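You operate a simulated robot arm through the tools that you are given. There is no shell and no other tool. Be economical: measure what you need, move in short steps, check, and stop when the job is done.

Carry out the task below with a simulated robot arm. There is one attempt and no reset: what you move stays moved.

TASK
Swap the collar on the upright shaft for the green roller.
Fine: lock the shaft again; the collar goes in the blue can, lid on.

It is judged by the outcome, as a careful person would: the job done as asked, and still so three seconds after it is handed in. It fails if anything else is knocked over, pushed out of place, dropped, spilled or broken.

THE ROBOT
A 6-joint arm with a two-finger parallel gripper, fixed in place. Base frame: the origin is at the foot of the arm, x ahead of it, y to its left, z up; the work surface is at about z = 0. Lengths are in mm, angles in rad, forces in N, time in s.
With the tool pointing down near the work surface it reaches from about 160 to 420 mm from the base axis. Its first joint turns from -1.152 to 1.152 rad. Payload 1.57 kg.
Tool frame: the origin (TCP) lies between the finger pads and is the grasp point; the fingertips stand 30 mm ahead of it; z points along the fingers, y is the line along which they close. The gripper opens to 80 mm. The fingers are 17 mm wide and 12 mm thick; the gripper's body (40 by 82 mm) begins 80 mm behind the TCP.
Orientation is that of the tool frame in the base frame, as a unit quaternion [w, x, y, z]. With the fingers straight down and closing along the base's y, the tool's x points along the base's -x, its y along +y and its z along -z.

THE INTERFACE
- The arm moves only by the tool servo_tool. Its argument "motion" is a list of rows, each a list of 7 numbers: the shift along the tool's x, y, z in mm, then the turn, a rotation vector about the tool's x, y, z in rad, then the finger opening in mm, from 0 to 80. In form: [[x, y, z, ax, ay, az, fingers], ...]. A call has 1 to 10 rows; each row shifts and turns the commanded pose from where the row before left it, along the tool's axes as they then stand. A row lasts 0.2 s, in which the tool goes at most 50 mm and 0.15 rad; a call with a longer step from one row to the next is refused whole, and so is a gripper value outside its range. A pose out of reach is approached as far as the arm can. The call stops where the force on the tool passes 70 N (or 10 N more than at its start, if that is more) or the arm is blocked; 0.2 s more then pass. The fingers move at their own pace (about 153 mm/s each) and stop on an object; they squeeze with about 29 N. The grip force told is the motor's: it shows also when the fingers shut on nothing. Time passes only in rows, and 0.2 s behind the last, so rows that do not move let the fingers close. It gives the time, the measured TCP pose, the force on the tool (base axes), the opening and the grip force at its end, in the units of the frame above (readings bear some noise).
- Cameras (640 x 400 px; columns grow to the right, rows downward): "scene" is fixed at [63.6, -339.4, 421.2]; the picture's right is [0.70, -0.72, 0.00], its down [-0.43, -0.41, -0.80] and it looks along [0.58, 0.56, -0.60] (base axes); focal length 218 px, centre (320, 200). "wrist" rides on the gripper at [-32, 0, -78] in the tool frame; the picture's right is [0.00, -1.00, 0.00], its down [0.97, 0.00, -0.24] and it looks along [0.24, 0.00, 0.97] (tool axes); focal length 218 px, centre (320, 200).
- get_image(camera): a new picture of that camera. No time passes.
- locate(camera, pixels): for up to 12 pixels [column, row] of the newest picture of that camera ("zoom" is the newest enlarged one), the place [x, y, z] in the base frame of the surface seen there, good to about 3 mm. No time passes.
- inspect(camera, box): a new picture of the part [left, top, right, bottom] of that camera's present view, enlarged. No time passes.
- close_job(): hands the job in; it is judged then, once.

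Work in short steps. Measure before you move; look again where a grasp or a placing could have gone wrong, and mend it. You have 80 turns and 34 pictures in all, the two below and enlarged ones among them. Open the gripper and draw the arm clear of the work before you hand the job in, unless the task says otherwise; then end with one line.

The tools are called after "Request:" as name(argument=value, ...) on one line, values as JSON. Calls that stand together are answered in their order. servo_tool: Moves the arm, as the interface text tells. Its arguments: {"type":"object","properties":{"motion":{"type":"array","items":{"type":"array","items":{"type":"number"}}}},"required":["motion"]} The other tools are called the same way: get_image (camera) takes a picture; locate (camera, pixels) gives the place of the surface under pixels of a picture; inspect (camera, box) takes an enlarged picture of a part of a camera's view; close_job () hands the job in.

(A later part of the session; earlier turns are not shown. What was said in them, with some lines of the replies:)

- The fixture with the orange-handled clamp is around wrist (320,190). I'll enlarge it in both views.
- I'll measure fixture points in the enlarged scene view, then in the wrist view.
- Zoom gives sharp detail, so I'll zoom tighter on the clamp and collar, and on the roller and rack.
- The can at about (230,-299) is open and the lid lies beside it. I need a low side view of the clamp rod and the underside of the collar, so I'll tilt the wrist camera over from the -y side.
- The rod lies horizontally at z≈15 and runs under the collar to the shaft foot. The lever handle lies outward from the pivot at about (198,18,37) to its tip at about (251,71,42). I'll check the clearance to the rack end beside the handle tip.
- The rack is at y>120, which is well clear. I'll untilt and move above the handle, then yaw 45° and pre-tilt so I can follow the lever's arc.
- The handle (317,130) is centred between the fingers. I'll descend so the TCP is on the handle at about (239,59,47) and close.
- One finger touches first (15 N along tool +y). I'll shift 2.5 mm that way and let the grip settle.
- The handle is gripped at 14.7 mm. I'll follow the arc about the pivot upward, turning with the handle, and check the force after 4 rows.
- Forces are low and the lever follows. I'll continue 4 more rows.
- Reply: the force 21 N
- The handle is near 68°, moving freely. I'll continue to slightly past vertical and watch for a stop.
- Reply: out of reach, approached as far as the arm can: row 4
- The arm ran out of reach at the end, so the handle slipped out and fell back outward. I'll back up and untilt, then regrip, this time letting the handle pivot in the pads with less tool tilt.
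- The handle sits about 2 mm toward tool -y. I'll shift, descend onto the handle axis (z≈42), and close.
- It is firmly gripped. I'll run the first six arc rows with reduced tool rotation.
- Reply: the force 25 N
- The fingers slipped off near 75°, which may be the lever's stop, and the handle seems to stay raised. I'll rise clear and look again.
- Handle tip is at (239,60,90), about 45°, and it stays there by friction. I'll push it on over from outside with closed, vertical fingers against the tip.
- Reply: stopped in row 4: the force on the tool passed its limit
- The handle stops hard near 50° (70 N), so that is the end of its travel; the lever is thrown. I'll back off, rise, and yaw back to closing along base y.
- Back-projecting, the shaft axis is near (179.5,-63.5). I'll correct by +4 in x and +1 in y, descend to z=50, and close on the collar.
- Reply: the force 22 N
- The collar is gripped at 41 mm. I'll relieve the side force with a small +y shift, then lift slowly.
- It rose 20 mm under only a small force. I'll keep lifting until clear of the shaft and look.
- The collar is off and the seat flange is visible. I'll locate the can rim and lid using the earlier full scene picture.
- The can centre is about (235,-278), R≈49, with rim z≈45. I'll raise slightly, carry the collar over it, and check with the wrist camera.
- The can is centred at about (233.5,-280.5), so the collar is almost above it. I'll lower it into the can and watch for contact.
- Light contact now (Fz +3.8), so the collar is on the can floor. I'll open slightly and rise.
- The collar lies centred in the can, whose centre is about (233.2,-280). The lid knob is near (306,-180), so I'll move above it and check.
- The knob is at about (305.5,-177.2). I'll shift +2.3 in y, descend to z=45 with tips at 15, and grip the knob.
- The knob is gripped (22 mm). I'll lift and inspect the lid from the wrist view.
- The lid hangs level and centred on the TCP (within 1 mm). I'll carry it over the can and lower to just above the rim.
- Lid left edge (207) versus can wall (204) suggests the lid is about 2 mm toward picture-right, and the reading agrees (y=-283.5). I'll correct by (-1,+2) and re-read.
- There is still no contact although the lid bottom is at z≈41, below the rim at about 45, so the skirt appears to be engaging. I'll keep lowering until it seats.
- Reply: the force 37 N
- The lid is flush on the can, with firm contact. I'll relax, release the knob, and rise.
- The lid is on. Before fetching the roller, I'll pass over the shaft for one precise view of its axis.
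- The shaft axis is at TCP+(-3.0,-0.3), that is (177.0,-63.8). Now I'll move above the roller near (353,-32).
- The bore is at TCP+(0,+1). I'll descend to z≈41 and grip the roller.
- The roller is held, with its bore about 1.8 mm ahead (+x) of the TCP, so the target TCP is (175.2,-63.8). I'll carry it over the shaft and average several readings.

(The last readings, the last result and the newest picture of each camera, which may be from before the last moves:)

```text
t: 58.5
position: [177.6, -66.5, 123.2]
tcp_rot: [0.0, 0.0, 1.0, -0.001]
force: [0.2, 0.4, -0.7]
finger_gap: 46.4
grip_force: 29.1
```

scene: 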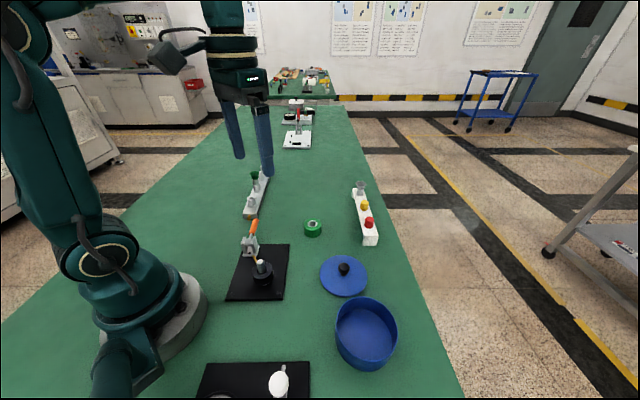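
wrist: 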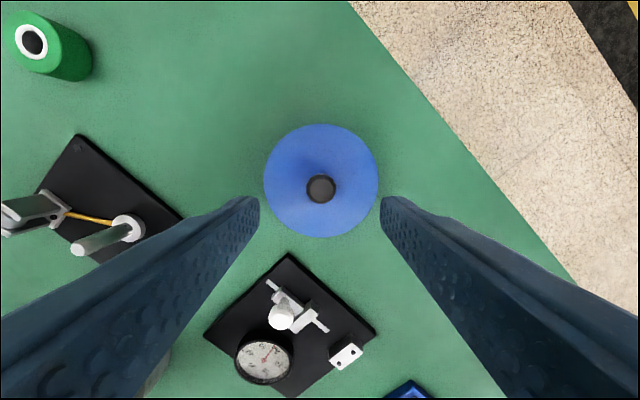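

The mean reading is (177.2,-65.8). I'll correct by (-2,+2), lower to just above the tip, and look through the bore.

Request:
servo_tool(motion=[[2, 2, 8, 0, 0, 0, 35], [0, 0, 0, 0, 0, 0, 35]])

Request:
servo_tool(motion=[[0, 0, 0, 0, 0, 0, 35]])

Request:
inspect(camera="wrist", box=[280, 190, 360, 240])

```text
t: 59.1
position: [174.5, -63.5, 115.5]
tcp_rot: [0.0, -0.001, 1.0, 0.001]
force: [-0.2, 0.1, -0.9]
finger_gap: 46.5
grip_force: 29.0
```

```text
t: 59.5
position: [175.2, -63.8, 115.1]
tcp_rot: [0.0, -0.001, 1.0, 0.0]
force: [-0.5, -0.9, -1.7]
finger_gap: 46.3
grip_force: 29.2
```

```text
8.00 times, centred on (320, 215) of wrist
```

zoom: 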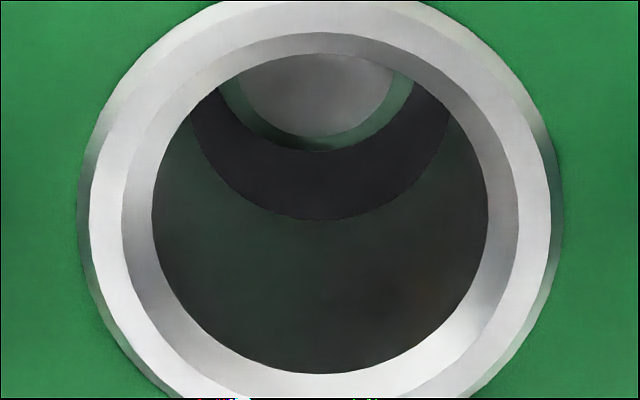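

Through the bore, the shaft is centred in y and about 1.1 mm toward +x. I'll correct and lower gently onto it.

Request:
servo_tool(motion=[[-1.1, 0.3, 2, 0, 0, 0, 35], [0, 0, 3, 0, 0, 0, 35], [0, 0, 3, 0, 0, 0, 35], [0, 0, 3, 0, 0, 0, 35], [0, 0, 3, 0, 0, 0, 35], [0, 0, 0, 0, 0, 0, 35]])

```text
t: 60.9
position: [176.5, -63.5, 102.9]
tcp_rot: [-0.003, -0.002, 1.0, 0.0]
force: [-9.8, -12.3, 2.5]
finger_gap: 46.6
grip_force: 29.7
```

The roller is on the shaft, with some lateral force (-10,-12). I'll yield slightly that way and continue.

Request:
servo_tool(motion=[[0.6, -0.7, 3, 0, 0, 0, 35], [0, 0, 4, 0, 0, 0, 35], [0, 0, 4, 0, 0, 0, 35], [0, 0, 4, 0, 0, 0, 35], [0, 0, 0, 0, 0, 0, 35]])

```text
t: 62.1
position: [176.1, -63.0, 85.9]
tcp_rot: [0.001, -0.002, 1.0, -0.001]
force: [-8.1, -18.1, 6.1]
finger_gap: 46.7
grip_force: 29.0
```

Request:
servo_tool(motion=[[0.6, -1.0, 4, 0, 0, 0, 35], [0, 0, 4, 0, 0, 0, 35], [0, 0, 4, 0, 0, 0, 35], [0, 0, 4, 0, 0, 0, 35], [0, 0, 3, 0, 0, 0, 35], [0, 0, 2, 0, 0, 0, 35], [0, 0, 0, 0, 0, 0, 35]])

```text
t: 63.7
position: [174.3, -62.8, 64.6]
tcp_rot: [0.0, -0.001, 1.0, 0.0]
force: [-0.2, -0.9, -0.6]
finger_gap: 46.7
grip_force: 28.5
```

Request:
servo_tool(motion=[[0, 0, 2, 0, 0, 0, 35], [0, 0, 2, 0, 0, 0, 35], [0, 0, 1, 0, 0, 0, 35], [0, 0, 1, 0, 0, 0, 35], [0, 0, 0, 0, 0, 0, 35]])

```text
t: 64.9
position: [173.6, -63.3, 59.5]
tcp_rot: [-0.001, -0.001, 1.0, 0.0]
force: [0.4, -2.9, -0.7]
finger_gap: 46.5
grip_force: 29.1
```

Request:
servo_tool(motion=[[0, 0, 1, 0, 0, 0, 35], [0, 0, 1, 0, 0, 0, 35], [0, 0, 1, 0, 0, 0, 35], [0, 0, 0, 0, 0, 0, 35]])

```text
t: 65.9
position: [175.5, -63.4, 56.2]
tcp_rot: [-0.001, -0.001, 1.0, 0.001]
force: [-5.6, 19.0, 40.9]
finger_gap: 46.9
grip_force: 29.1
```

Seated (Fz≈41 N). I'll relax, open, and rise clear.

Request:
servo_tool(motion=[[0, 0, -0.7, 0, 0, 0, 35], [0, 0, 0, 0, 0, 0, 55], [0, 0, 0, 0, 0, 0, 66], [0, 0, -20, 0, 0, 0, 66], [0, 0, -40, 0, 0, 0, 66], [0, 0, -45, 0, 0, 0, 40], [0, 0, 0, 0, 0, 0, 0], [0, 0, 0, 0, 0, 0, 0]])

Request:
servo_tool(motion=[[-27, 38.7, 0, 0, 0, 0, 0], [-27, 38.7, 0, 0, 0, 0, 0], [0, 38.7, 0, 0, 0, 0, 0], [0, 0, 0, 0, 0, -0.131, 0], [0, 0, 0, 0, 0, -0.131, 0], [0, 0, 0, 0, 0, -0.131, 0], [0, 0, 0, 0, 0, -0.131, 0], [0, 0, 0, 0, 0, -0.131, 0], [0, 0, 0, 0, 0, -0.131, 0], [0, 0, 0, 0, 0, 0, 0]])

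```text
t: 67.7
position: [171.2, -61.8, 161.4]
tcp_rot: [-0.001, -0.001, 1.0, 0.0]
force: [0.4, 0.4, -0.7]
finger_gap: 0.0
grip_force: 21.9
```

```text
t: 69.9
position: [228.6, 51.8, 162.1]
tcp_rot: [0.0, -0.385, 0.923, 0.0]
force: [0.2, 0.1, 0.1]
finger_gap: 0.2
grip_force: 21.3
```

I'm above the handle with fingers closed. I'll press down onto it in small steps.

Request:
servo_tool(motion=[[0, 0, 36, 0, 0, 0, 0], [0, 0, 6, 0, 0, 0, 0], [0, 0, 6, 0, 0, 0, 0], [0, 0, 6, 0, 0, 0, 0], [0, 0, 6, 0, 0, 0, 0]])

Request:
servo_tool(motion=[[0, 0, 5, 0, 0, 0, 0], [0, 0, 5, 0, 0, 0, 0], [0, 0, 5, 0, 0, 0, 0]])

```text
t: 71.1
position: [229.6, 52.9, 102.1]
tcp_rot: [0.001, -0.384, 0.923, 0.0]
force: [0.1, 0.3, -0.2]
finger_gap: 0.0
grip_force: 21.4
```

```text
t: 71.9
position: [228.5, 51.8, 86.1]
tcp_rot: [0.0, -0.385, 0.923, 0.0]
force: [-1.2, 0.0, -0.1]
finger_gap: 0.1
grip_force: 21.1
```

Request:
servo_tool(motion=[[0, 0, 3, 0, 0, 0, 0], [0, 0, 3, 0, 0, 0, 0], [0, 0, 2, 0, 0, 0, 0], [0, 0, 2, 0, 0, 0, 0], [0, 0, 0, 0, 0, 0, 0]])

```text
t: 73.1
position: [228.2, 53.0, 78.4]
tcp_rot: [0.001, -0.384, 0.924, 0.001]
force: [-7.9, 3.2, 22.6]
finger_gap: 0.0
grip_force: 21.5
```

Contact at tip z≈48 matches the original closed height. I'll press a little more to confirm the stop.

Request:
servo_tool(motion=[[0, 0, 1, 0, 0, 0, 0], [0, 0, 1, 0, 0, 0, 0], [0, 0, 1, 0, 0, 0, 0], [0, 0, 0, 0, 0, 0, 0]])

```text
t: 73.6
position: [227.9, 54.2, 77.1]
tcp_rot: [0.001, -0.385, 0.923, 0.001]
force: [-3.8, 1.3, 10.9]
finger_gap: 0.0
grip_force: 21.4
stopped in row 2: the force on the tool passed its limit (the readings are from after the stop); the commanded pose is now the measured one
```

The lever is hard against its stop. I'll rise, draw clear, and use my last picture to verify.

Request:
servo_tool(motion=[[0, 0, -45, 0, 0, 0, 0], [0, 0, -45, 0, 0, 0, 0], [0, 0, -45, 0, 0, 0, 20], [-30, 0, -20, 0, 0, 0, 60], [-40, 20, 0, 0, 0, 0, 60], [-40, 20, 0, 0, 0, 0, 60], [0, 0, 0, 0, 0, 0, 60]])

Request:
inspect(camera="scene", box=[200, 195, 420, 385])

```text
t: 75.2
position: [277.1, 159.3, 233.0]
tcp_rot: [-0.001, -0.384, 0.923, 0.001]
force: [-0.5, 0.5, -0.4]
finger_gap: 59.6
grip_force: 0.1
```

```text
2.11 times, centred on (310, 290) of scene
```

zoom: 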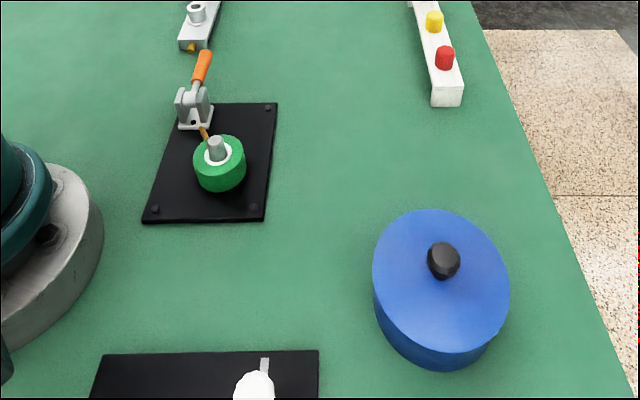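

The roller is seated, the lid is on, and the lever is down. I'll check the lever and lid positions numerically.

Request:
locate(camera="zoom", pixels=[[205, 54], [202, 68], [195, 92], [229, 160], [215, 147], [400, 230], [480, 240], [400, 320], [470, 335]])

```text
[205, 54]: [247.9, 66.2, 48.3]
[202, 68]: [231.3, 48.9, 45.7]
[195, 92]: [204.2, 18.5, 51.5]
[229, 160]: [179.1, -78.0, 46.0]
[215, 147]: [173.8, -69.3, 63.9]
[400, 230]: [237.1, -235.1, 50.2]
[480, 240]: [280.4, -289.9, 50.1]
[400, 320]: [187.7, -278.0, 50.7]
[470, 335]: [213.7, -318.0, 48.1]
```

The lever is back at its original locked position (tip z≈48), the lid is level at z≈50, and the roller's top is at z≈46. Handing in.

Request:
close_job()

```text
The job is handed in.
```

The green roller is on the shaft in place of the collar, the shaft lever is back down at its locked position, and the collar is in the blue can with the lid on.
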